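You operate a simulated robot arm through the tools that you are given. There is no shell and no other tool. Be economical: measure what you need, move in short steps, check, and stop when the job is done.

You run a simulated two-armed robot. Do the job below in one go: nothing can be reset, and whatever is moved stays where it is left.

Task
On the top of the test bench, fold the blue cloth in half.

Only the result counts: the job must be done as asked and must still hold three seconds after the hand-in. Knocking over, shifting, dropping, spilling or breaking anything else fails it. Flat cloth is picked up by pressing the open fingertips on it (5 to 10 N) and closing them slowly along it; thin cloth reads only 2 to 8 mm in the jaws.

Robot
Two 7-joint arms with two-finger parallel grippers on one trunk, on a base that drives. Base frame: it is fixed to the floor where the robot stands at the start and does not move with it; the origin is under the middle of the robot, x ahead of it, y to its left, z up; the surface under the hand at the start is at about z = 850. Lengths are in mm, angles in rad, forces in N, time in s.
The left shoulder is at the start at [70, 177, 1045], the right one opposite. With the tool pointing down near the work surface each hand reaches from about 300 to 740 mm from the robot's upright axis, wherever it stands, measured 20 degrees to its own side. Places, roughly: top of the test bench [700, 400, 800]. Payload 3.43 kg a hand.
The tool frame of a hand sits at the grasp point between the pads (the TCP): z along the fingers, y along the line on which they close. The tips reach 30 mm beyond it. The gripper opens to 94 mm. The fingers are 28 mm wide and 10 mm thick; the gripper's body (50 by 96 mm) begins 55 mm behind the TCP.
Orientation is that of the tool frame in the base frame, as a unit quaternion [w, x, y, z]. With the fingers straight down and closing along the base's y, the tool's x points along the base's -x, its y along +y and its z along -z.

Tools
- The arms move only by the tool send_rows. It takes "left_steps", "right_steps" or both (then of equal length, played together; a hand with none holds still); each is a list of rows, each an object (a shift or turn left out is 0, a gripper value left out holds the last) with "turn": the turn, a rotation vector about the base's x, y, z in rad, a list of three; "slide": the shift along the base's x, y, z in mm, a list of three; "jaw": the closure, from 0 (fully open) to 1 (shut). In form: [{"turn": [wx, wy, wz], "slide": [x, y, z], "jaw": jaw}, ...]. A call has 1 to 10 rows; each row is the pose to reach, as a shift and turn from the pose commanded when the call began. A row lasts 0.2 s, in which the tool goes at most 50 mm and 0.15 rad; a call with a longer step from one row to the next is refused whole, and so is a gripper value outside its range. Where a pose cannot be reached the arm comes as near as it can. A force on the tool above 40 N (or 10 N above the force at the start of the call, whichever is more), or a blocked arm, ends the call early, and 0.2 s more pass. The fingers move at their own pace (about 153 mm/s each) and stop on an object; they squeeze with about 30 N. The grip force told is the motor's: it shows also when the fingers shut on nothing. Time passes only in rows, and 0.2 s behind the last, so rows that repeat a pose let the fingers close. It gives the time, the measured TCP pose, the force on the tool (base axes), the opening and the grip force at its end, in the units of the frame above (readings bear some noise), with the torque about the TCP (base axes, N m) and any sound that the robot's microphone picked up.
- Cameras (640 x 400 px; columns grow to the right, rows downward): "scene" is now at [135.2, 4.5, 1355]; the picture's right is [0.07, -1.00, 0.00], its down [-0.66, -0.05, -0.75] and it looks along [0.75, 0.05, -0.66] (base axes); focal length 250 px, centre (320, 200). "left" rides on the left gripper at [76, -14, -102] in its tool frame; the picture's right is [0.18, 0.98, 0.00], its down [-0.75, 0.14, -0.64] and it looks along [-0.63, 0.12, 0.77] (tool axes); focal length 243 px, centre (320, 200). "right" rides on the right gripper at [76, 14, -102] in its tool frame; the picture's right is [-0.18, 0.98, 0.00], its down [-0.75, -0.14, -0.64] and it looks along [-0.63, -0.12, 0.77] (tool axes); focal length 243 px, centre (320, 200). There is no depth. A picture from a camera that has moved, and an enlarged one, comes with that camera's place and axes in the base frame and with its lens.
- capture(camera): a new picture of that camera. No time passes.
- move_column(by): slides the trunk up (or, below 0, down) by that many mm; the arms and the scene camera ride with it, the base frame stays. It gives what a move gives, with no picture.
- steer(legs): drives the robot by 1 to 6 legs, each [ahead, turn to the left] in mm and rad, along the robot's own axes; the way and the turn of a leg run together, so that a leg with both is an arc; at most 1500 mm and 3.142 rad a leg. The arms and the cameras ride along, it lands a little off, and it stops where it bumps. It gives what a move gives.
- turn_head(pan, tilt): turns the head with the scene camera to pan (to the left, within 1.501 rad either way) and tilt (down, from -0.506 to 1.204), counted from straight ahead of the robot. It gives what a move gives.
- close_up(camera, box): a new picture of the part [left, top, right, bottom] of that camera's present view, enlarged. No time passes.
- sign_off(): hands the job in; it is judged then, once.

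Go step by step. Nothing tells you exact positions but the pictures and the camera data: compare them with the known pose of the tool, close in by small moves and look again before you grip or let go. The budget is 120 turns and 100 pictures, counting those below and the enlarged ones. Unless the task says otherwise, let go and move clear before handing in, and close with one line.

The tools are called after ">>>" as a command line: name --argument value ..., lists and objects as JSON in quotes. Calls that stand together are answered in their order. send_rows: Moves the arms, as the interface text tells. Its arguments: {"type":"object","properties":{"left_steps":{"type":"array","items":{"type":"object","properties":{"turn":{"type":"array","items":{"type":"number"}},"slide":{"type":"array","items":{"type":"number"}},"jaw":{"type":"number"}}}},"right_steps":{"type":"array","items":{"type":"object","properties":{"turn":{"type":"array","items":{"type":"number"}},"slide":{"type":"array","items":{"type":"number"}},"jaw":{"type":"number"}}}}},"required":[]} The other tools are called the same way: move_column (by) slides the trunk up or down; steer (legs) drives the base; turn_head (pan, tilt) turns the head that bears the scene camera; capture (camera) takes a picture; close_up (camera, box) takes an enlarged picture of a part of a camera's view; sign_off () hands the job in.

At the start:

```text
time: 0.0
left_eef_pos: [516.2, 273.9, 1031.8]
left_orientation: [0.0, 0.0, 1.0, -0.001]
left_ft_force: [-1.1, 0.2, -0.2]
left_moment: [-0.02, 0.0, -0.01]
left_finger_gap: 94.1
left_finger_force: 0.0
right_eef_pos: [535.9, -270.0, 1014.7]
right_orientation: [0.0, 0.001, 1.0, 0.0]
right_ft_force: [-0.1, 0.1, 0.2]
right_moment: [-0.01, -0.02, -0.05]
right_finger_gap: 93.9
right_finger_force: 0.1
trunk travel left (down, up): [-625.0, 215.0]
robot x, y, heading: [2.1, -1.9, -0.002]
head pan, tilt: [0.07, 0.717]
```

scene: 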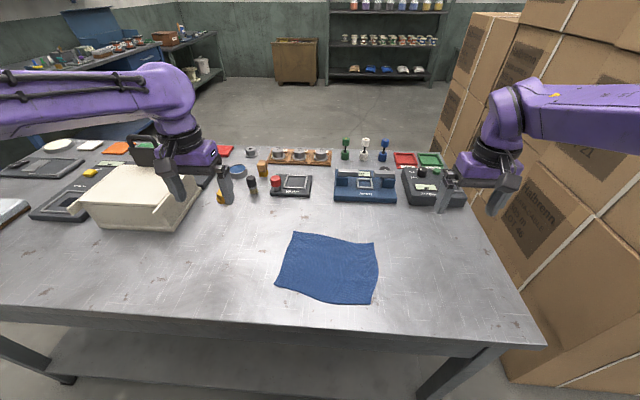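
right: 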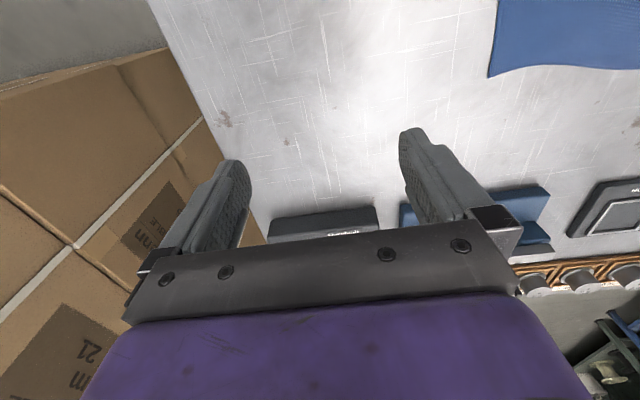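
left: 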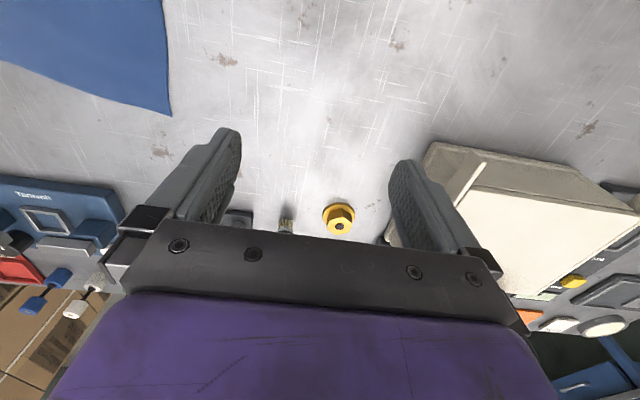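

The blue cloth lies near the bench's front edge, about x 390–575 and y −107 to 121, with clear space around it. I'll look closer before choosing how to fold it.

>>> close_up --camera "scene" --box '[240, 200, 400, 320]'

```text
3.33 times, centred on (320, 260) of scene
camera zoom: at [135.2, 4.5, 1355.0], right [0.07, -1.0, 0.0], down [-0.66, -0.05, -0.75], along [0.75, 0.05, -0.66], focal length 832 px, centre (320, 0)
```

zoom: 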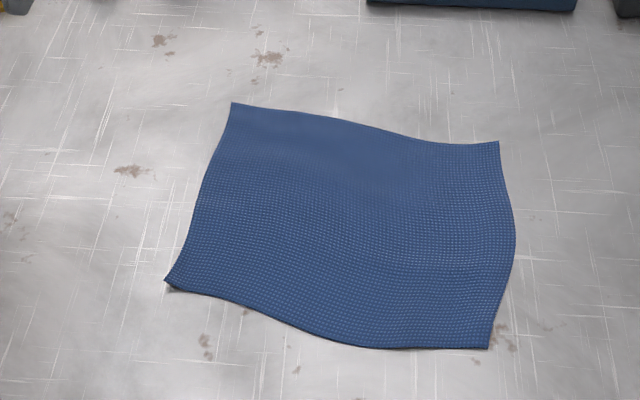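

The cloth measures about 213 × 165 mm. Its near corners are around (419,125) and (387,−86), and its far corners around (580,105) and (554,−106). I'll fold the near edge onto the far edge with both hands, so first both go above the near corners.

>>> send_rows --left_steps '[{"slide": [-15, -29, -17], "turn": [0, 0, -0.03], "jaw": 0.57}, {"slide": [-29, -59, -34], "turn": [0, 0, -0.06]}, {"slide": [-44, -88, -51], "turn": [0, 0, -0.09]}, {"slide": [-58, -117, -68], "turn": [0, 0, -0.11]}, {"slide": [-73, -147, -85], "turn": [0, 0, -0.13]}, {"slide": [-87, -176, -102], "turn": [0, 0, -0.15]}, {"slide": [-87, -176, -102], "turn": [0, 0, -0.15]}]' --right_steps '[{"slide": [-22, 34, -14], "turn": [0, 0, -0.03], "jaw": 0.57}, {"slide": [-44, 69, -28], "turn": [0, 0, -0.06]}, {"slide": [-66, 103, -42], "turn": [0, 0, -0.09]}, {"slide": [-88, 138, -57], "turn": [0, 0, -0.11]}, {"slide": [-110, 172, -71], "turn": [0, 0, -0.13]}, {"slide": [-131, 207, -85], "turn": [0, 0, -0.15]}, {"slide": [-131, 207, -85], "turn": [0, 0, -0.15]}]'

>>> capture --camera "scene"

>>> capture --camera "left"

>>> capture --camera "right"

```text
time: 1.6
left_eef_pos: [428.9, 98.7, 929.3]
left_orientation: [-0.001, 0.075, 0.997, 0.0]
left_ft_force: [0.3, 0.9, 0.1]
left_moment: [0.0, -0.02, 0.0]
left_finger_gap: 40.2
left_finger_force: 0.0
right_eef_pos: [465.8, -168.0, 1024.3]
right_orientation: [-0.003, 0.074, 0.997, -0.001]
right_ft_force: [0.5, -0.6, -0.2]
right_moment: [-0.01, 0.01, -0.03]
right_finger_gap: 40.3
right_finger_force: 0.1
right hand out of reach, approached as far as the arm can: row 3, 4, 5, 6, 7
trunk travel left (down, up): [-625.0, 215.0]
robot x, y, heading: [2.3, 1.3, -0.001]
head pan, tilt: [0.07, 0.717]
```

```text
95 pictures are left
camera scene: at [135.8, 5.0, 1354.9], right [0.07, -1.0, 0.0], down [-0.66, -0.05, -0.75], along [0.75, 0.05, -0.66], focal length 250 px, centre (320, 200)
```

scene: 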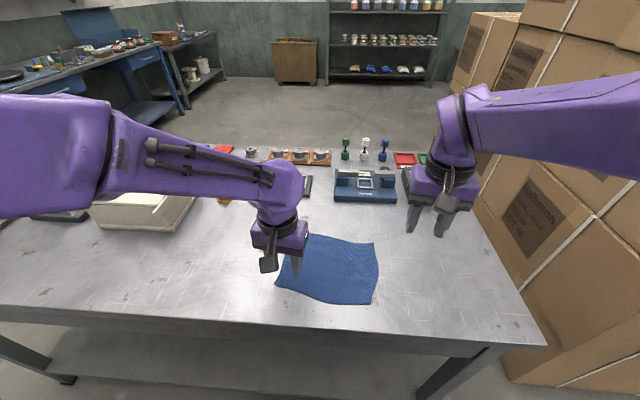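

```text
94 pictures are left
camera left: at [352.8, 96.0, 1032.4], right [-0.04, 1.0, 0.0], down [0.77, 0.03, 0.64], along [0.64, 0.02, -0.77], focal length 243 px, centre (320, 200)
```

left: 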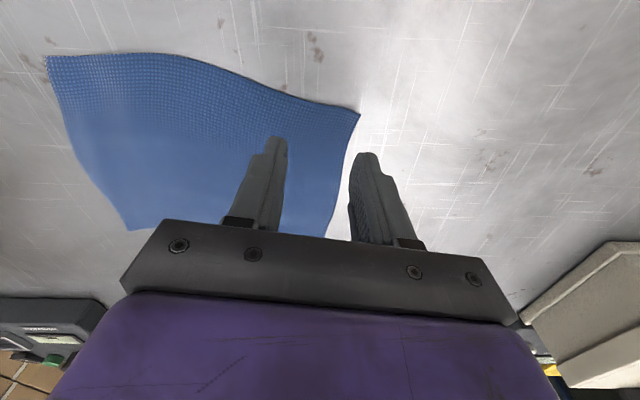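

```text
93 pictures are left
camera right: at [394.1, -142.9, 1127.0], right [0.33, 0.95, 0.0], down [0.73, -0.25, 0.64], along [0.6, -0.21, -0.77], focal length 243 px, centre (320, 200)
```

right: 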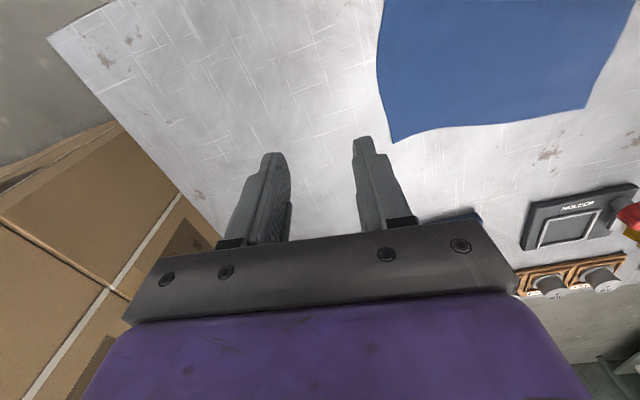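

The bench height of 850 checks out: the left hand camera puts the near-left corner at about (418,128). The right arm stalled, possibly from the wrist turn, so I'll undo its turn and see how it answers.

>>> send_rows --right_steps '[{"turn": [0, 0, 0.1]}, {"turn": [0, 0, 0.2]}, {"turn": [0, 0, 0.3]}, {"turn": [0, 0, 0.3]}]'

```text
time: 2.6
left_eef_pos: [430.3, 97.8, 930.4]
left_orientation: [0.0, 0.074, 0.997, 0.0]
left_ft_force: [0.0, 0.6, 0.0]
left_moment: [0.03, -0.01, -0.03]
left_finger_gap: 40.3
left_finger_force: 0.0
right_eef_pos: [463.3, -166.2, 1023.0]
right_orientation: [0.0, -0.076, 0.997, 0.0]
right_ft_force: [-0.4, -0.5, 0.6]
right_moment: [-0.02, -0.01, 0.03]
right_finger_gap: 40.6
right_finger_force: 0.0
trunk travel left (down, up): [-625.0, 215.0]
robot x, y, heading: [-1.4, 1.0, -0.001]
head pan, tilt: [0.07, 0.717]
```

The turn worked and the command frame now sits where the arm is. Next I try the right hand's approach with this wrist angle.

>>> send_rows --right_steps '[{"slide": [-10, 17, -16]}, {"slide": [-20, 34, -31]}, {"slide": [-30, 51, -47]}, {"slide": [-40, 68, -63]}, {"slide": [-50, 85, -78]}, {"slide": [-59, 103, -94]}, {"slide": [-59, 103, -94]}]'

>>> capture --camera "right"

```text
time: 4.2
left_eef_pos: [430.2, 98.7, 930.5]
left_orientation: [0.0, 0.076, 0.997, 0.0]
left_ft_force: [-1.2, -0.2, -0.6]
left_moment: [-0.01, 0.03, 0.02]
left_finger_gap: 40.6
left_finger_force: 0.0
right_eef_pos: [429.5, -109.4, 970.2]
right_orientation: [-0.002, -0.077, 0.997, 0.0]
right_ft_force: [0.8, -0.4, -0.6]
right_moment: [0.0, -0.06, 0.01]
right_finger_gap: 40.2
right_finger_force: 0.0
right hand out of reach, approached as far as the arm can: row 4, 5, 6, 7
trunk travel left (down, up): [-625.0, 215.0]
robot x, y, heading: [2.1, 2.2, -0.002]
head pan, tilt: [0.07, 0.717]
```

```text
92 pictures are left
camera right: at [353.0, -108.4, 1072.4], right [0.03, 1.0, 0.0], down [0.77, -0.02, 0.64], along [0.64, -0.02, -0.77], focal length 243 px, centre (320, 200)
```

right: 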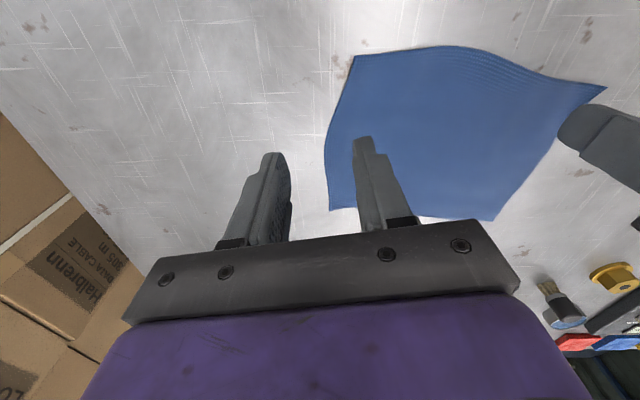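

The right arm is at its inner reach limit. I'll back the base up about 100 mm so the near edge is more comfortably ahead of both arms.

>>> steer --legs '[[-100, 0]]'

```text
time: 5.3
left_eef_pos: [329.5, 97.4, 928.9]
left_orientation: [0.0, 0.075, 0.997, 0.001]
left_ft_force: [0.6, 0.9, 0.1]
left_moment: [0.02, 0.02, -0.02]
left_finger_gap: 40.5
left_finger_force: 0.0
right_eef_pos: [330.1, -108.9, 970.8]
right_orientation: [-0.001, -0.077, 0.997, 0.0]
right_ft_force: [0.4, 0.7, 0.1]
right_moment: [0.03, 0.0, -0.03]
right_finger_gap: 40.2
right_finger_force: 0.0
trunk travel left (down, up): [-625.0, 215.0]
robot x, y, heading: [-102.5, 3.1, 0.001]
head pan, tilt: [0.07, 0.717]
```

Both hands now sit about 100 mm further back. I'll send them to points above the near corners.

>>> send_rows --left_steps '[{"slide": [33, 0, 0]}, {"slide": [66, 0, 0]}, {"slide": [100, 0, 0]}, {"slide": [100, 0, 0]}]' --right_steps '[{"slide": [25, 15, -14]}, {"slide": [50, 30, -28]}, {"slide": [75, 46, -41]}, {"slide": [75, 46, -41]}]'

>>> capture --camera "right"

>>> capture --camera "scene"

```text
time: 6.3
left_eef_pos: [428.4, 99.4, 930.4]
left_orientation: [0.001, 0.075, 0.997, 0.0]
left_ft_force: [0.4, -0.4, 0.0]
left_moment: [-0.01, -0.04, 0.02]
left_finger_gap: 40.3
left_finger_force: 0.0
right_eef_pos: [409.8, -67.6, 932.2]
right_orientation: [-0.002, -0.078, 0.997, 0.0]
right_ft_force: [-0.1, -0.3, -0.1]
right_moment: [-0.01, -0.02, 0.02]
right_finger_gap: 40.5
right_finger_force: 0.0
right hand out of reach, approached as far as the arm can: row 1, 2, 3, 4
trunk travel left (down, up): [-625.0, 215.0]
robot x, y, heading: [-97.1, 1.3, -0.003]
head pan, tilt: [0.07, 0.717]
```

```text
91 pictures are left
camera right: at [333.6, -66.8, 1035.8], right [0.03, 1.0, 0.0], down [0.77, -0.02, 0.64], along [0.64, -0.02, -0.77], focal length 243 px, centre (320, 200)
```

right: 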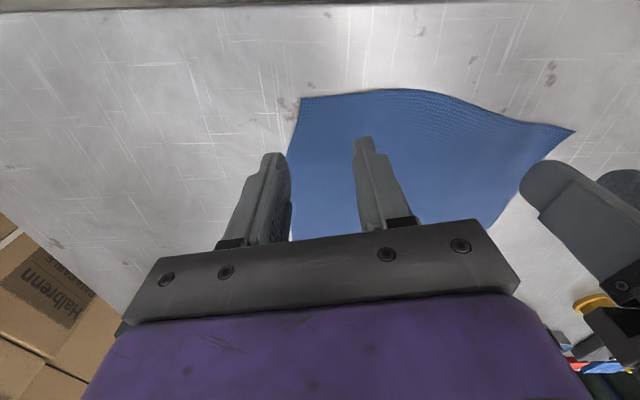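

```text
90 pictures are left
camera scene: at [33.8, 4.2, 1355.1], right [0.07, -1.0, 0.0], down [-0.65, -0.04, -0.75], along [0.75, 0.05, -0.66], focal length 250 px, centre (320, 200)
```

scene: 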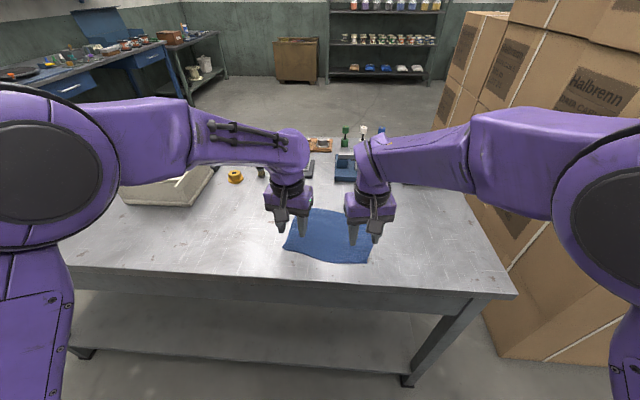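

The right hand is within a few millimetres of its target, but its outer finger would land right at the cloth's edge. I'll turn the right wrist further, since that freed the reach before, and push it 15 mm inward.

>>> send_rows --right_steps '[{"turn": [0, 0, 0.12]}, {"turn": [0, 0, 0.24], "slide": [0, 5, 0]}, {"turn": [0, 0, 0.3], "slide": [0, 15, 0]}, {"turn": [0, 0, 0.3], "slide": [0, 20, 0]}, {"turn": [0, 0, 0.3], "slide": [0, 20, 0]}]'

```text
time: 7.5
left_eef_pos: [429.7, 98.2, 929.7]
left_orientation: [0.001, 0.074, 0.997, 0.0]
left_ft_force: [0.1, 0.2, -0.8]
left_moment: [-0.01, -0.03, -0.01]
left_finger_gap: 40.2
left_finger_force: 0.1
right_eef_pos: [410.8, -48.7, 932.1]
right_orientation: [-0.001, -0.226, 0.974, -0.001]
right_ft_force: [1.0, -0.3, -0.1]
right_moment: [-0.01, 0.02, 0.01]
right_finger_gap: 40.1
right_finger_force: 0.1
trunk travel left (down, up): [-625.0, 215.0]
robot x, y, heading: [-98.8, -0.1, 0.003]
head pan, tilt: [0.07, 0.717]
```

Both hands reach now. I'll trim their positions and wrist angles to suit each corner, then come down to just above the cloth.

>>> send_rows --left_steps '[{"slide": [-2, -6, 0], "turn": [0, 0, -0.1]}, {"slide": [-2, -6, -15], "turn": [0, 0, -0.15]}, {"slide": [-2, -6, -30], "turn": [0, 0, -0.15]}, {"slide": [-2, -6, -42], "turn": [0, 0, -0.15]}, {"slide": [-2, -6, -42], "turn": [0, 0, -0.15]}]' --right_steps '[{"slide": [-4, -6, 0]}, {"slide": [-4, -6, -15]}, {"slide": [-4, -6, -30]}, {"slide": [-4, -6, -44]}, {"slide": [-4, -6, -44]}]'

>>> capture --camera "right"

>>> capture --camera "left"

```text
time: 8.8
left_eef_pos: [428.9, 93.0, 887.0]
left_orientation: [0.0, 0.149, 0.989, 0.0]
left_ft_force: [-0.5, -0.1, 0.0]
left_moment: [0.02, 0.0, -0.01]
left_finger_gap: 40.3
left_finger_force: 0.1
right_eef_pos: [405.9, -52.5, 889.2]
right_orientation: [-0.002, -0.225, 0.974, 0.0]
right_ft_force: [-0.9, 0.3, -0.2]
right_moment: [-0.01, -0.01, -0.06]
right_finger_gap: 40.5
right_finger_force: 0.1
trunk travel left (down, up): [-625.0, 215.0]
robot x, y, heading: [-100.8, 2.2, 0.001]
head pan, tilt: [0.07, 0.717]
```

```text
89 pictures are left
camera right: at [332.0, -74.8, 990.9], right [-0.27, 0.96, 0.0], down [0.74, 0.2, 0.64], along [0.62, 0.17, -0.77], focal length 243 px, centre (320, 200)
```

right: 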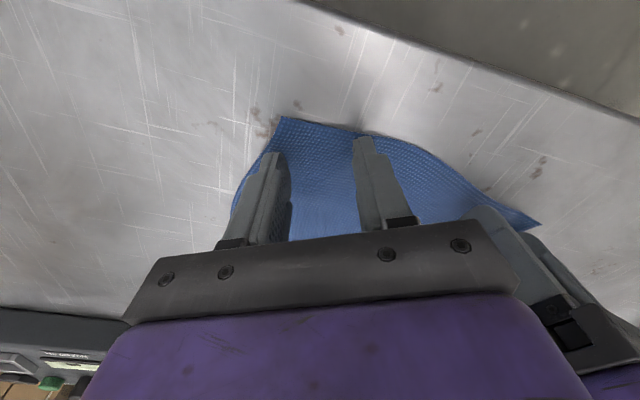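

```text
88 pictures are left
camera left: at [351.5, 101.8, 991.1], right [0.11, 0.99, 0.0], down [0.76, -0.09, 0.64], along [0.64, -0.07, -0.77], focal length 243 px, centre (320, 200)
```

left: 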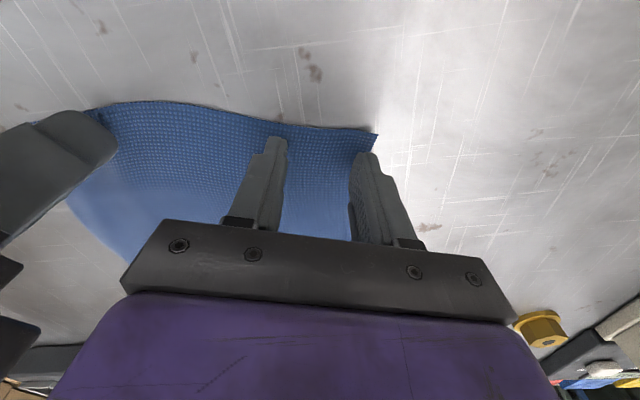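

The fingertips straddle the corners well, but the left outer finger sits on the very edge. I'll nudge both hands slightly inward and press down gently.

>>> send_rows --left_steps '[{"slide": [4, -6, 0]}, {"slide": [4, -6, -3]}, {"slide": [4, -6, -5]}, {"slide": [4, -6, -6]}, {"slide": [4, -6, -7]}, {"slide": [4, -6, -7]}]' --right_steps '[{"slide": [4, 1, 0]}, {"slide": [4, 1, -4]}, {"slide": [4, 1, -7]}, {"slide": [4, 1, -8]}, {"slide": [4, 1, -9]}, {"slide": [4, 1, -9]}]'

```text
time: 10.2
left_eef_pos: [431.4, 85.8, 882.6]
left_orientation: [0.001, 0.15, 0.989, 0.0]
left_ft_force: [1.1, 0.2, 2.9]
left_moment: [0.01, -0.04, 0.04]
left_finger_gap: 40.2
left_finger_force: 0.0
right_eef_pos: [410.1, -52.8, 881.3]
right_orientation: [0.001, -0.224, 0.975, -0.001]
right_ft_force: [1.9, 0.9, 11.8]
right_moment: [0.03, 0.05, 0.01]
right_finger_gap: 40.4
right_finger_force: 0.0
trunk travel left (down, up): [-625.0, 215.0]
robot x, y, heading: [-101.3, 2.4, -0.001]
head pan, tilt: [0.07, 0.717]
```

Contact is made: 2.9 N on the left, 11.8 N on the right. I'll level both toward about 7 N and close slowly.

>>> send_rows --left_steps '[{"slide": [0, 0, -0.8]}, {"slide": [0, 0, -0.8]}]' --right_steps '[{"slide": [0, 0, 0.6]}, {"slide": [0, 0, 0.6]}]'

```text
time: 10.8
left_eef_pos: [431.8, 86.1, 881.3]
left_orientation: [0.002, 0.149, 0.989, 0.0]
left_ft_force: [2.2, 0.4, 11.5]
left_moment: [0.07, 0.0, -0.03]
left_finger_gap: 40.3
left_finger_force: 0.1
right_eef_pos: [408.4, -53.8, 881.5]
right_orientation: [-0.001, -0.225, 0.974, 0.0]
right_ft_force: [1.4, 0.3, 8.5]
right_moment: [0.05, 0.03, -0.01]
right_finger_gap: 40.5
right_finger_force: 0.1
trunk travel left (down, up): [-625.0, 215.0]
robot x, y, heading: [-100.9, 1.3, -0.001]
head pan, tilt: [0.07, 0.717]
```

>>> send_rows --left_steps '[{"slide": [0, 0, 0.4], "jaw": 0.6}, {"slide": [0, 0, 0.4], "jaw": 0.64}, {"slide": [0, 0, 0.4], "jaw": 0.68}, {"slide": [0, 0, 0.4], "jaw": 0.72}, {"slide": [0, 0, 0.4], "jaw": 0.76}, {"slide": [0, 0, 0.4], "jaw": 0.8}, {"slide": [0, 0, 0.4], "jaw": 0.84}, {"slide": [0, 0, 0.4], "jaw": 0.88}, {"slide": [0, 0, 0.4], "jaw": 0.92}, {"slide": [0, 0, 0.4], "jaw": 0.95}]' --right_steps '[{"slide": [0, 0, 0.1], "jaw": 0.6}, {"slide": [0, 0, 0.1], "jaw": 0.64}, {"slide": [0, 0, 0.1], "jaw": 0.68}, {"slide": [0, 0, 0.1], "jaw": 0.72}, {"slide": [0, 0, 0.1], "jaw": 0.76}, {"slide": [0, 0, 0.1], "jaw": 0.8}, {"slide": [0, 0, 0.1], "jaw": 0.84}, {"slide": [0, 0, 0.1], "jaw": 0.88}, {"slide": [0, 0, 0.1], "jaw": 0.92}, {"slide": [0, 0, 0.1], "jaw": 0.95}]'

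>>> capture --camera "right"

>>> capture --camera "left"

```text
time: 12.9
left_eef_pos: [431.2, 85.7, 880.6]
left_orientation: [0.001, 0.149, 0.989, -0.001]
left_ft_force: [-1.1, -3.1, 17.0]
left_moment: [-0.04, 0.14, 0.03]
left_finger_gap: 5.1
left_finger_force: 0.7
right_eef_pos: [408.0, -54.0, 881.4]
right_orientation: [-0.001, -0.225, 0.974, 0.0]
right_ft_force: [0.6, 0.9, 1.6]
right_moment: [0.05, 0.02, 0.01]
right_finger_gap: 5.9
right_finger_force: 1.2
trunk travel left (down, up): [-625.0, 215.0]
robot x, y, heading: [-102.0, 0.9, -0.0]
head pan, tilt: [0.07, 0.717]
```

```text
87 pictures are left
camera right: at [334.4, -74.8, 984.2], right [-0.26, 0.96, 0.0], down [0.74, 0.2, 0.64], along [0.62, 0.17, -0.77], focal length 243 px, centre (320, 200)
```

right: 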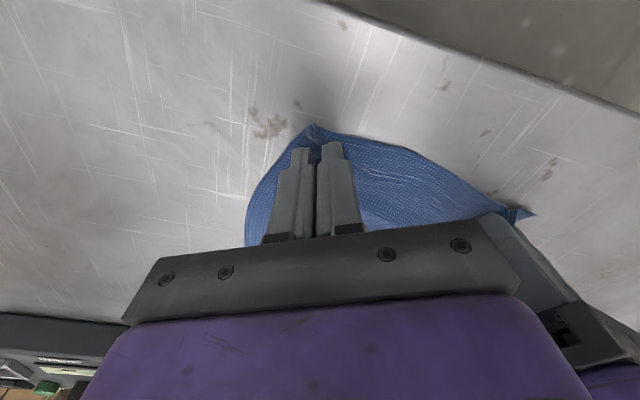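

```text
86 pictures are left
camera left: at [353.5, 94.5, 984.7], right [0.11, 0.99, 0.0], down [0.76, -0.09, 0.64], along [0.64, -0.07, -0.77], focal length 243 px, centre (320, 200)
```

left: 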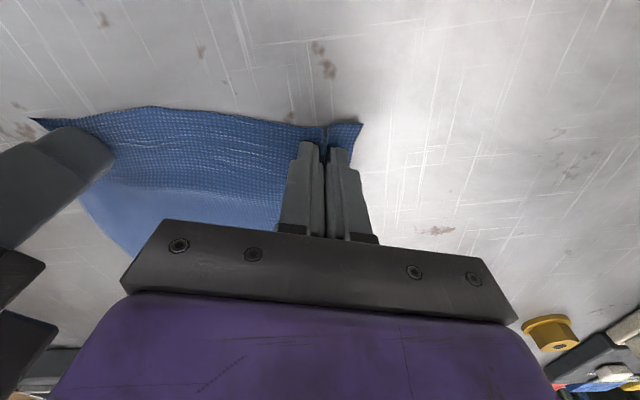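

Both jaws have gathered a ridge of cloth, with gaps of 5–6 mm. I'll squeeze fully and lift 30 mm to check the hold.

>>> send_rows --left_steps '[{"jaw": 1.0, "slide": [0, 0, 0.5]}, {"slide": [0, 0, 0.5]}, {"slide": [0, 0, 10]}, {"slide": [0, 0, 20]}, {"slide": [0, 0, 30]}]' --right_steps '[{"jaw": 1.0}, {"slide": [0, 0, 0]}, {"slide": [0, 0, 10]}, {"slide": [0, 0, 20]}, {"slide": [0, 0, 30]}]'

>>> capture --camera "scene"

>>> capture --camera "right"

>>> capture --camera "left"

```text
time: 14.2
left_eef_pos: [431.8, 86.4, 910.8]
left_orientation: [0.001, 0.15, 0.989, 0.0]
left_ft_force: [-0.2, -5.2, 0.2]
left_moment: [-0.12, 0.03, 0.04]
left_finger_gap: 2.6
left_finger_force: 30.2
right_eef_pos: [408.6, -52.3, 910.5]
right_orientation: [-0.002, -0.225, 0.974, 0.0]
right_ft_force: [0.9, 4.4, 0.0]
right_moment: [0.14, -0.05, -0.06]
right_finger_gap: 1.8
right_finger_force: 30.3
trunk travel left (down, up): [-625.0, 215.0]
robot x, y, heading: [-100.6, -1.5, 0.005]
head pan, tilt: [0.07, 0.717]
```

```text
85 pictures are left
camera scene: at [35.3, 4.5, 1354.9], right [0.07, -1.0, 0.0], down [-0.66, -0.05, -0.75], along [0.75, 0.05, -0.66], focal length 250 px, centre (320, 200)
```

scene: 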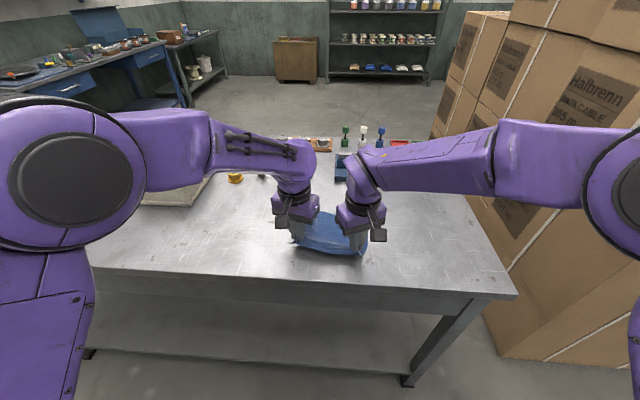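

```text
84 pictures are left
camera right: at [335.9, -74.4, 1013.4], right [-0.27, 0.96, 0.0], down [0.74, 0.2, 0.64], along [0.62, 0.17, -0.77], focal length 243 px, centre (320, 200)
```

right: 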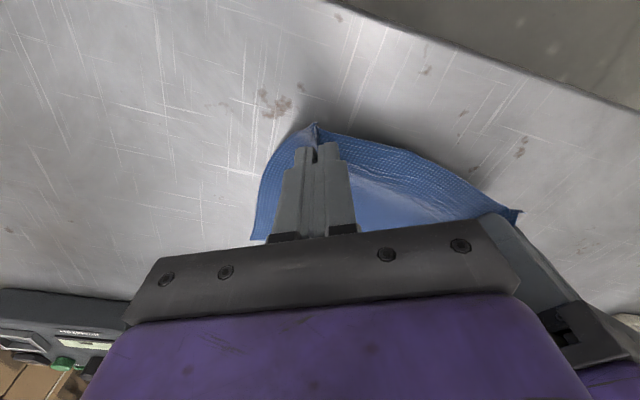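

```text
83 pictures are left
camera left: at [354.9, 95.3, 1013.4], right [0.11, 0.99, 0.0], down [0.76, -0.09, 0.64], along [0.64, -0.07, -0.77], focal length 243 px, centre (320, 200)
```

left: 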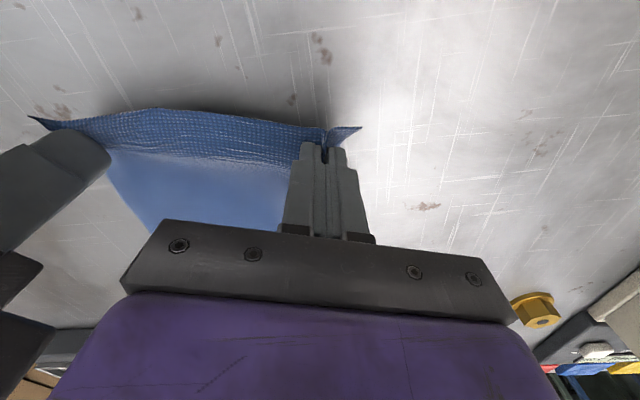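

Both hands hold the cloth. But a ridge running across the edge keeps the patch facing up, so the hem would tuck under when folded. It's better to pinch the edge itself with the jaws closing perpendicular to it, so I'll lay the cloth back, release, and turn the wrists.

>>> send_rows --left_steps '[{"slide": [0, 0, -10]}, {"slide": [0, 0, -20]}, {"slide": [0, 0, -28]}, {"slide": [0, 0, -28], "jaw": 0.9}, {"slide": [0, 0, -28], "jaw": 0.75}, {"slide": [0, 0, -28], "jaw": 0.6}, {"slide": [0, 0, -28], "jaw": 0.57}, {"slide": [0, 0, -5]}, {"slide": [0, 0, 20]}, {"slide": [0, 0, 40]}]' --right_steps '[{"slide": [0, 0, -10]}, {"slide": [0, 0, -20]}, {"slide": [0, 0, -28]}, {"slide": [0, 0, -28], "jaw": 0.9}, {"slide": [0, 0, -28], "jaw": 0.75}, {"slide": [0, 0, -28], "jaw": 0.6}, {"slide": [0, 0, -28], "jaw": 0.57}, {"slide": [0, 0, -5]}, {"slide": [0, 0, 20]}, {"slide": [0, 0, 40]}]'

>>> capture --camera "right"

>>> capture --camera "left"

```text
time: 16.4
left_eef_pos: [431.9, 86.2, 950.5]
left_orientation: [0.001, 0.15, 0.989, 0.0]
left_ft_force: [0.0, -0.4, -0.2]
left_moment: [-0.01, -0.02, -0.02]
left_finger_gap: 40.7
left_finger_force: 0.0
right_eef_pos: [410.0, -53.2, 950.9]
right_orientation: [-0.003, -0.225, 0.974, 0.0]
right_ft_force: [0.2, -0.9, 0.0]
right_moment: [0.01, 0.02, -0.01]
right_finger_gap: 40.3
right_finger_force: 0.2
trunk travel left (down, up): [-625.0, 215.0]
robot x, y, heading: [-97.7, 1.9, -0.004]
head pan, tilt: [0.07, 0.717]
```

```text
82 pictures are left
camera right: at [335.7, -74.3, 1053.6], right [-0.27, 0.96, 0.0], down [0.74, 0.2, 0.64], along [0.62, 0.17, -0.77], focal length 243 px, centre (320, 200)
```

right: 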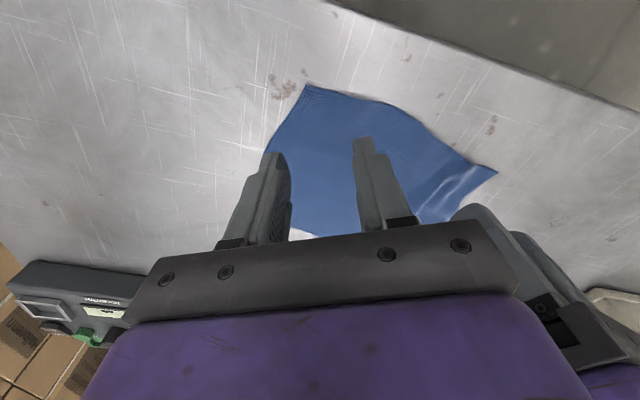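

```text
81 pictures are left
camera left: at [354.9, 95.0, 1054.2], right [0.11, 0.99, 0.0], down [0.76, -0.09, 0.64], along [0.64, -0.07, -0.77], focal length 243 px, centre (320, 200)
```

left: 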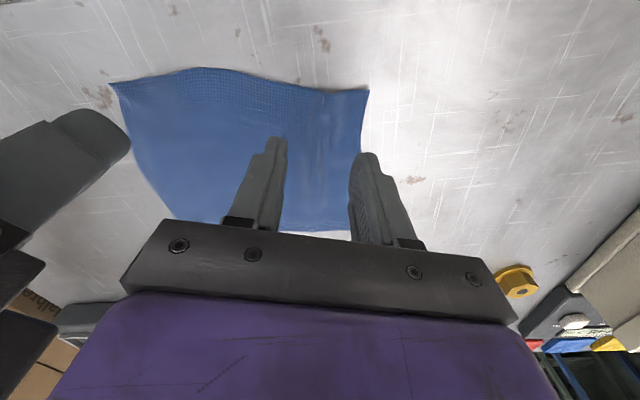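

The cloth lies flat again, with the near-left corner at about (416,127) and the near-right at about (389,−72). I'll turn both wrists so the jaws close along x and centre them on the near edge with a 24 mm opening.

>>> send_rows --left_steps '[{"turn": [0, 0, -0.14], "slide": [-1, 2, 0], "jaw": 0.745}, {"turn": [0, 0, -0.28], "slide": [-3, 4, 0]}, {"turn": [0, 0, -0.42], "slide": [-4, 6, 0]}, {"turn": [0, 0, -0.56], "slide": [-5, 8, 0]}, {"turn": [0, 0, -0.7], "slide": [-6, 10, 0]}, {"turn": [0, 0, -0.84], "slide": [-8, 12, 0]}, {"turn": [0, 0, -0.98], "slide": [-9, 14, 0]}, {"turn": [0, 0, -1.12], "slide": [-10, 16, 0]}, {"turn": [0, 0, -1.27], "slide": [-12, 19, 0]}, {"turn": [0, 0, -1.27], "slide": [-12, 19, 0]}]' --right_steps '[{"turn": [0, 0, 0.12], "slide": [-2, 0, 0], "jaw": 0.745}, {"turn": [0, 0, 0.25], "slide": [-3, 0, 0]}, {"turn": [0, 0, 0.38], "slide": [-5, 0, 0]}, {"turn": [0, 0, 0.5], "slide": [-6, 0, 0]}, {"turn": [0, 0, 0.62], "slide": [-8, 0, 0]}, {"turn": [0, 0, 0.75], "slide": [-9, 0, 0]}, {"turn": [0, 0, 0.88], "slide": [-11, 1, 0]}, {"turn": [0, 0, 1.0], "slide": [-12, 1, 0]}, {"turn": [0, 0, 1.12], "slide": [-14, 1, 0]}, {"turn": [0, 0, 1.12], "slide": [-14, 1, 0]}]'

>>> capture --camera "right"

>>> capture --camera "left"

```text
time: 18.6
left_eef_pos: [419.0, 104.7, 950.5]
left_orientation: [0.0, 0.708, 0.706, 0.0]
left_ft_force: [-0.4, 0.2, -0.4]
left_moment: [0.0, 0.02, -0.01]
left_finger_gap: 24.0
left_finger_force: 0.1
right_eef_pos: [396.5, -52.0, 950.9]
right_orientation: [0.002, 0.708, -0.706, 0.001]
right_ft_force: [-0.3, 0.5, -1.0]
right_moment: [0.01, 0.0, -0.01]
right_finger_gap: 24.1
right_finger_force: 0.1
trunk travel left (down, up): [-625.0, 215.0]
robot x, y, heading: [-100.8, 3.6, -0.001]
head pan, tilt: [0.07, 0.717]
```

```text
80 pictures are left
camera right: at [383.1, -128.9, 1053.3], right [-0.98, 0.18, 0.0], down [0.14, 0.76, 0.64], along [0.12, 0.63, -0.77], focal length 243 px, centre (320, 200)
```

right: 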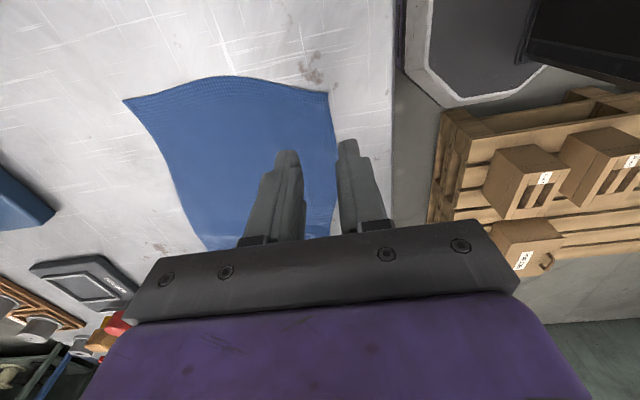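

```text
79 pictures are left
camera left: at [405.7, 181.8, 1053.4], right [0.98, 0.18, 0.0], down [0.14, -0.75, 0.64], along [0.12, -0.63, -0.77], focal length 243 px, centre (320, 200)
```

left: 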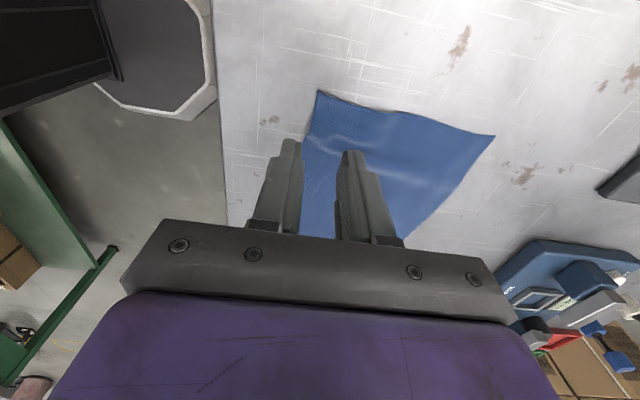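

The jaws straddle the near edge as intended, with the outer finger just off the cloth on each side. I'll descend to just above the bench and press.

>>> send_rows --left_steps '[{"slide": [0, 0, -30]}, {"slide": [0, 0, -55]}, {"slide": [0, 0, -65]}, {"slide": [0, 0, -67.5]}, {"slide": [0, 0, -69]}, {"slide": [0, 0, -69]}]' --right_steps '[{"slide": [0, 0, -30]}, {"slide": [0, 0, -55]}, {"slide": [0, 0, -65]}, {"slide": [0, 0, -67.5]}, {"slide": [0, 0, -69]}, {"slide": [0, 0, -69]}]'

>>> capture --camera "right"

>>> capture --camera "left"

```text
time: 19.9
left_eef_pos: [418.9, 105.3, 881.5]
left_orientation: [0.0, 0.707, 0.707, 0.0]
left_ft_force: [0.4, 1.1, 2.1]
left_moment: [0.01, -0.08, 0.0]
left_finger_gap: 23.9
left_finger_force: 0.4
right_eef_pos: [395.8, -51.2, 881.8]
right_orientation: [0.001, 0.708, -0.706, 0.001]
right_ft_force: [0.7, 0.4, -0.1]
right_moment: [-0.02, -0.01, -0.01]
right_finger_gap: 24.1
right_finger_force: 0.2
trunk travel left (down, up): [-625.0, 215.0]
robot x, y, heading: [-96.6, 0.8, 0.0]
head pan, tilt: [0.07, 0.717]
```

```text
78 pictures are left
camera right: at [382.7, -128.6, 984.5], right [-0.98, 0.18, 0.0], down [0.14, 0.76, 0.64], along [0.12, 0.63, -0.77], focal length 243 px, centre (320, 200)
```

right: 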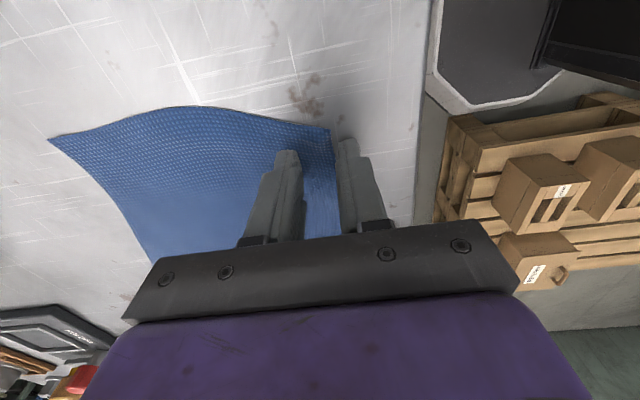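

```text
77 pictures are left
camera left: at [405.4, 181.8, 984.9], right [0.98, 0.18, 0.0], down [0.14, -0.75, 0.64], along [0.12, -0.63, -0.77], focal length 243 px, centre (320, 200)
```

left: 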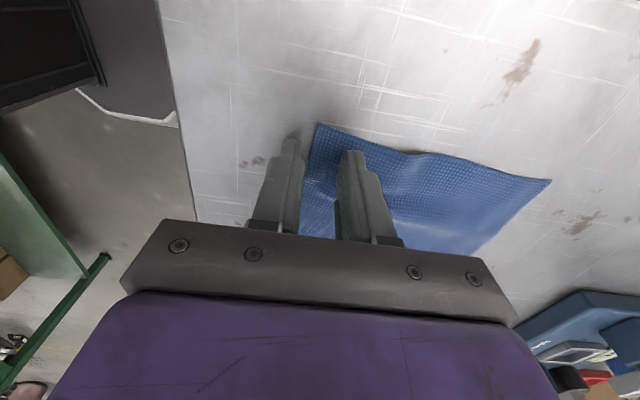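

Positions look right. I'll press a touch further to reach 5–10 N.

>>> send_rows --left_steps '[{"slide": [0, 0, -0.6]}, {"slide": [0, 0, -0.8]}]' --right_steps '[{"slide": [0, 0, -0.7]}, {"slide": [0, 0, -1.3]}]'

```text
time: 20.6
left_eef_pos: [419.6, 105.5, 880.8]
left_orientation: [0.0, 0.707, 0.708, 0.001]
left_ft_force: [0.8, 0.5, 7.9]
left_moment: [0.05, -0.14, 0.03]
left_finger_gap: 24.5
left_finger_force: 0.0
right_eef_pos: [395.6, -50.4, 881.9]
right_orientation: [0.0, 0.707, -0.707, 0.002]
right_ft_force: [0.6, -0.3, 2.1]
right_moment: [-0.04, -0.02, 0.02]
right_finger_gap: 24.2
right_finger_force: 0.1
trunk travel left (down, up): [-625.0, 215.0]
robot x, y, heading: [-98.0, 2.6, -0.002]
head pan, tilt: [0.07, 0.717]
```

The left hand presses at 8 N and the right at only 2 N. I'll press the right a bit more while closing both slowly.

>>> send_rows --left_steps '[{"jaw": 0.745}, {"jaw": 0.745}, {"jaw": 0.775}, {"jaw": 0.805}, {"jaw": 0.835}, {"jaw": 0.865}, {"jaw": 0.895}, {"jaw": 0.925}, {"jaw": 0.955}, {"jaw": 0.97}]' --right_steps '[{"slide": [0, 0, -0.7]}, {"slide": [0, 0, -0.8]}, {"slide": [0, 0, -0.8], "jaw": 0.775}, {"slide": [0, 0, -0.8], "jaw": 0.805}, {"slide": [0, 0, -0.8], "jaw": 0.835}, {"slide": [0, 0, -0.8], "jaw": 0.865}, {"slide": [0, 0, -0.8], "jaw": 0.895}, {"slide": [0, 0, -0.8], "jaw": 0.925}, {"slide": [0, 0, -0.8], "jaw": 0.955}, {"slide": [0, 0, -0.8], "jaw": 0.97}]'

>>> capture --camera "right"

>>> capture --camera "left"

```text
time: 22.8
left_eef_pos: [417.9, 105.3, 880.7]
left_orientation: [0.001, 0.706, 0.708, 0.0]
left_ft_force: [0.3, -0.6, 0.8]
left_moment: [0.01, -0.01, 0.04]
left_finger_gap: 4.1
left_finger_force: 1.1
right_eef_pos: [395.0, -51.1, 880.3]
right_orientation: [-0.001, 0.708, -0.706, 0.002]
right_ft_force: [1.8, 1.4, 21.4]
right_moment: [0.05, -0.14, 0.02]
right_finger_gap: 3.4
right_finger_force: 10.7
trunk travel left (down, up): [-625.0, 215.0]
robot x, y, heading: [-97.7, 2.3, 0.0]
head pan, tilt: [0.07, 0.717]
```

```text
76 pictures are left
camera right: at [380.9, -128.6, 983.6], right [-0.98, 0.18, 0.0], down [0.14, 0.76, 0.64], along [0.12, 0.63, -0.77], focal length 243 px, centre (320, 200)
```

right: 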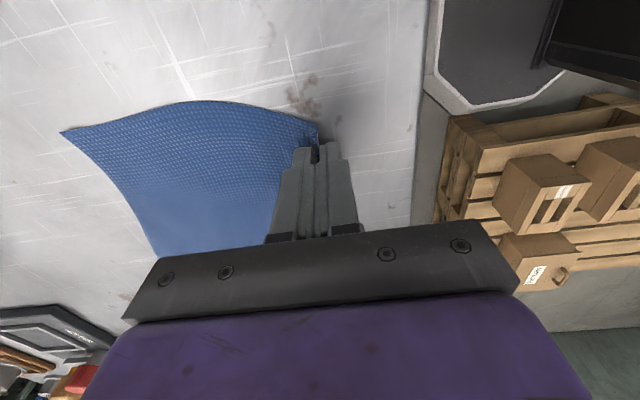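

```text
75 pictures are left
camera left: at [403.6, 182.0, 985.0], right [0.98, 0.18, 0.0], down [0.14, -0.75, 0.64], along [0.12, -0.63, -0.77], focal length 243 px, centre (320, 200)
```

left: 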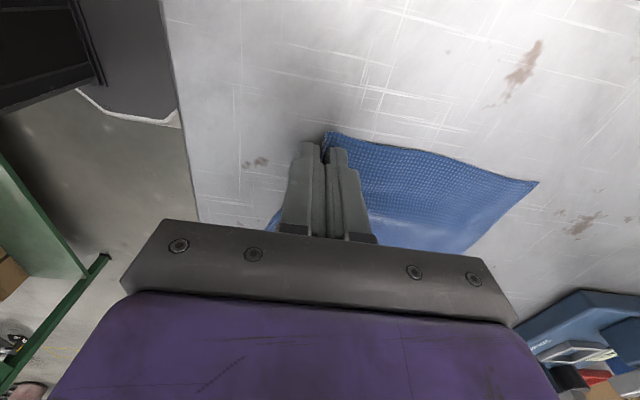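

Both jaws have drawn the hem in: the gap is 3–4 mm and the edge sits between the pads. I'll squeeze and lift 40 mm to check.

>>> send_rows --left_steps '[{"jaw": 1.0}, {"jaw": 1.0}, {"slide": [0, 0, 12]}, {"slide": [0, 0, 24]}, {"slide": [0, 0, 40]}, {"slide": [0, 0, 40]}]' --right_steps '[{"slide": [0, 0, 0.8], "jaw": 1.0}, {"slide": [0, 0, 0.8]}, {"slide": [0, 0, 12]}, {"slide": [0, 0, 24]}, {"slide": [0, 0, 40]}, {"slide": [0, 0, 40]}]'

>>> capture --camera "right"

>>> capture --camera "left"

>>> close_up --camera "scene" --box '[240, 160, 432, 280]'

```text
time: 24.1
left_eef_pos: [421.0, 106.2, 921.2]
left_orientation: [0.0, 0.706, 0.708, 0.001]
left_ft_force: [-0.1, -0.4, -0.7]
left_moment: [0.0, -0.03, -0.02]
left_finger_gap: 2.2
left_finger_force: 29.6
right_eef_pos: [396.8, -51.9, 919.5]
right_orientation: [0.001, 0.708, -0.706, 0.002]
right_ft_force: [-0.4, 0.5, 1.0]
right_moment: [0.02, 0.04, 0.01]
right_finger_gap: 2.3
right_finger_force: 29.8
trunk travel left (down, up): [-625.0, 215.0]
robot x, y, heading: [-100.3, -2.4, -0.002]
head pan, tilt: [0.07, 0.717]
```

```text
74 pictures are left
camera right: at [382.7, -129.0, 1022.0], right [-0.98, 0.18, 0.0], down [0.14, 0.76, 0.64], along [0.12, 0.63, -0.77], focal length 243 px, centre (320, 200)
```

right: 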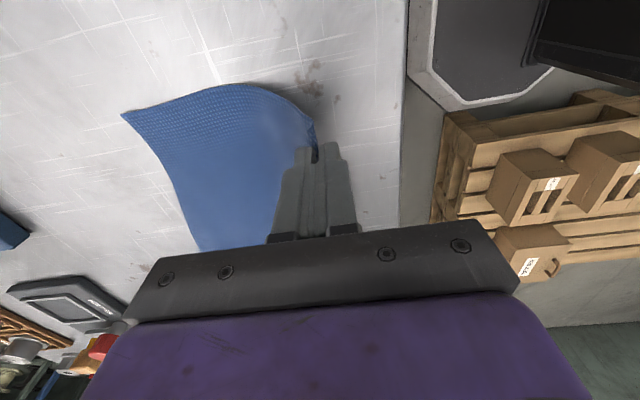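

```text
73 pictures are left
camera left: at [405.7, 182.1, 1023.9], right [0.98, 0.19, 0.0], down [0.14, -0.75, 0.64], along [0.12, -0.63, -0.77], focal length 243 px, centre (320, 200)
```

left: 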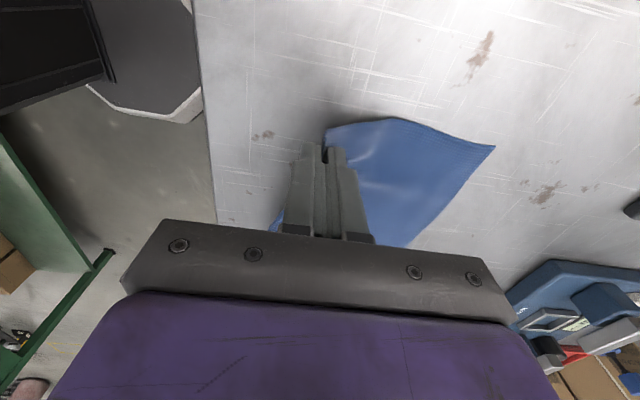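

```text
3.33 times, centred on (336, 220) of scene
camera zoom: at [35.6, 4.5, 1354.9], right [0.07, -1.0, 0.0], down [-0.66, -0.05, -0.75], along [0.75, 0.05, -0.66], focal length 832 px, centre (267, 133)
```

zoom: 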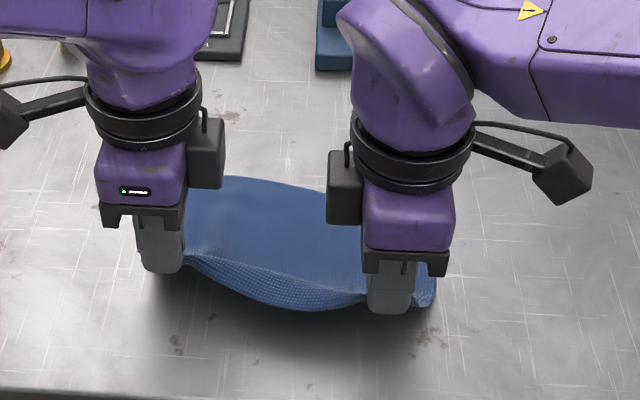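

Both hands hold the near edge cleanly, and the far edge now runs about (557,120) to (533,−92). I'll carry the hem in a low arc up and over, toward tip positions just short of the far edge, and stop above it to check.

>>> send_rows --left_steps '[{"slide": [5, 0, 12]}, {"slide": [14, -1, 24]}, {"slide": [26, -2, 34]}, {"slide": [40, -4, 40]}, {"slide": [56, -5, 43]}, {"slide": [72, -7, 40]}, {"slide": [88, -8, 32]}, {"slide": [104, -9, 20]}, {"slide": [116, -10, 6]}, {"slide": [123, -11, -8]}]' --right_steps '[{"slide": [5, -1, 12]}, {"slide": [14, -3, 24]}, {"slide": [26, -5, 34]}, {"slide": [40, -7, 40]}, {"slide": [56, -9, 43]}, {"slide": [72, -11, 40]}, {"slide": [88, -13, 32]}, {"slide": [104, -15, 20]}, {"slide": [116, -16, 6]}, {"slide": [124, -17, -8]}]'

>>> capture --camera "right"

>>> capture --camera "left"

>>> close_up --camera "scene" --box '[240, 140, 432, 260]'

```text
time: 26.4
left_eef_pos: [544.1, 94.4, 911.5]
left_orientation: [0.0, 0.707, 0.708, 0.0]
left_ft_force: [-0.3, -1.3, 0.8]
left_moment: [-0.02, -0.01, -0.03]
left_finger_gap: 2.4
left_finger_force: 29.6
right_eef_pos: [521.6, -68.1, 910.7]
right_orientation: [0.001, 0.709, -0.706, 0.001]
right_ft_force: [-0.1, 1.5, 0.0]
right_moment: [0.05, 0.01, -0.01]
right_finger_gap: 2.6
right_finger_force: 30.4
trunk travel left (down, up): [-625.0, 215.0]
robot x, y, heading: [-100.8, -1.0, -0.003]
head pan, tilt: [0.07, 0.717]
```

```text
71 pictures are left
camera right: at [507.4, -145.5, 1013.8], right [-0.98, 0.18, 0.0], down [0.14, 0.76, 0.64], along [0.12, 0.63, -0.77], focal length 243 px, centre (320, 200)
```

right: 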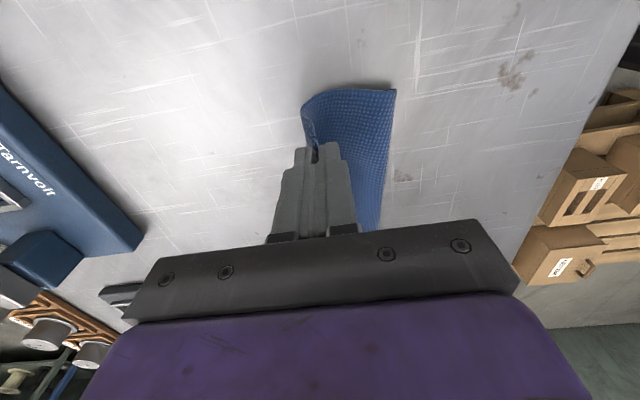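

```text
70 pictures are left
camera left: at [530.1, 170.2, 1014.8], right [0.98, 0.19, 0.0], down [0.14, -0.75, 0.64], along [0.12, -0.63, -0.77], focal length 243 px, centre (320, 200)
```

left: 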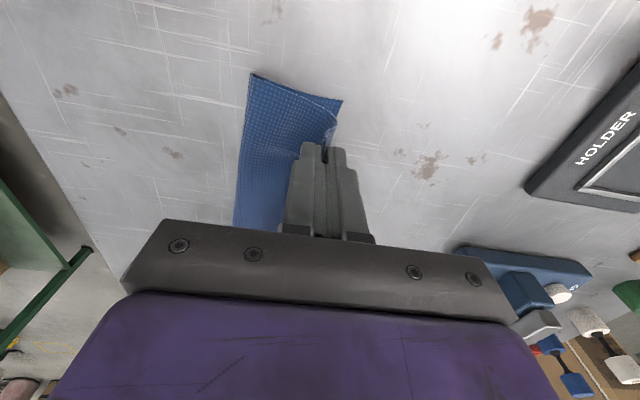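

```text
3.33 times, centred on (336, 200) of scene
camera zoom: at [36.5, 4.5, 1354.9], right [0.07, -1.0, 0.0], down [-0.66, -0.05, -0.75], along [0.75, 0.05, -0.66], focal length 832 px, centre (267, 200)
```

zoom: 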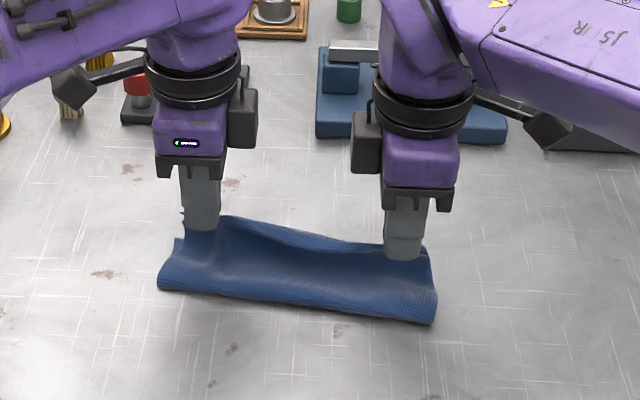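

The fold has formed nicely, with the hem held just above the far edge. I'll lower it onto the far edge, open slowly and lift clear.

>>> send_rows --left_steps '[{"slide": [0, 0, -10]}, {"slide": [1, 0, -20]}, {"slide": [2, 0, -26]}, {"slide": [2, 0, -27]}, {"slide": [2, 0, -27]}]' --right_steps '[{"slide": [0, 0, -10]}, {"slide": [1, 0, -20]}, {"slide": [2, 0, -25]}, {"slide": [2, 0, -26]}, {"slide": [2, 0, -26]}]'

>>> capture --camera "right"

>>> capture --camera "left"

```text
time: 27.6
left_eef_pos: [544.3, 96.2, 885.3]
left_orientation: [0.0, 0.707, 0.707, 0.0]
left_ft_force: [-0.6, -2.8, -0.1]
left_moment: [-0.04, -0.02, -0.04]
left_finger_gap: 2.3
left_finger_force: 29.8
right_eef_pos: [521.9, -69.1, 884.6]
right_orientation: [0.002, 0.708, -0.706, 0.001]
right_ft_force: [0.7, 1.2, -0.3]
right_moment: [0.02, 0.02, -0.02]
right_finger_gap: 2.3
right_finger_force: 30.2
trunk travel left (down, up): [-625.0, 215.0]
robot x, y, heading: [-101.7, 1.8, -0.001]
head pan, tilt: [0.07, 0.717]
```

```text
68 pictures are left
camera right: at [508.5, -145.7, 988.5], right [-0.98, 0.18, 0.0], down [0.14, 0.76, 0.64], along [0.12, 0.63, -0.77], focal length 243 px, centre (320, 200)
```

right: 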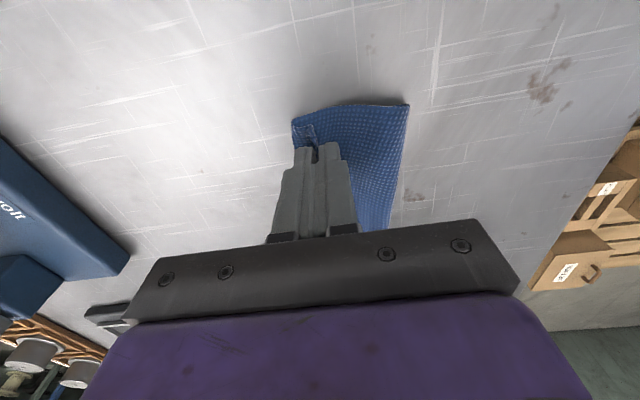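

```text
67 pictures are left
camera left: at [530.6, 170.8, 988.6], right [0.98, 0.18, 0.0], down [0.14, -0.75, 0.64], along [0.12, -0.63, -0.77], focal length 243 px, centre (320, 200)
```

left: 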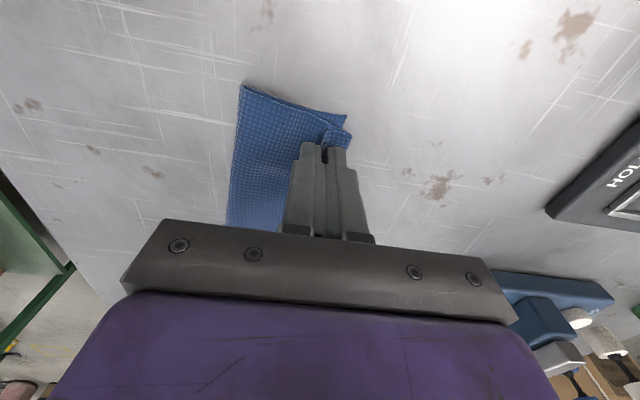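

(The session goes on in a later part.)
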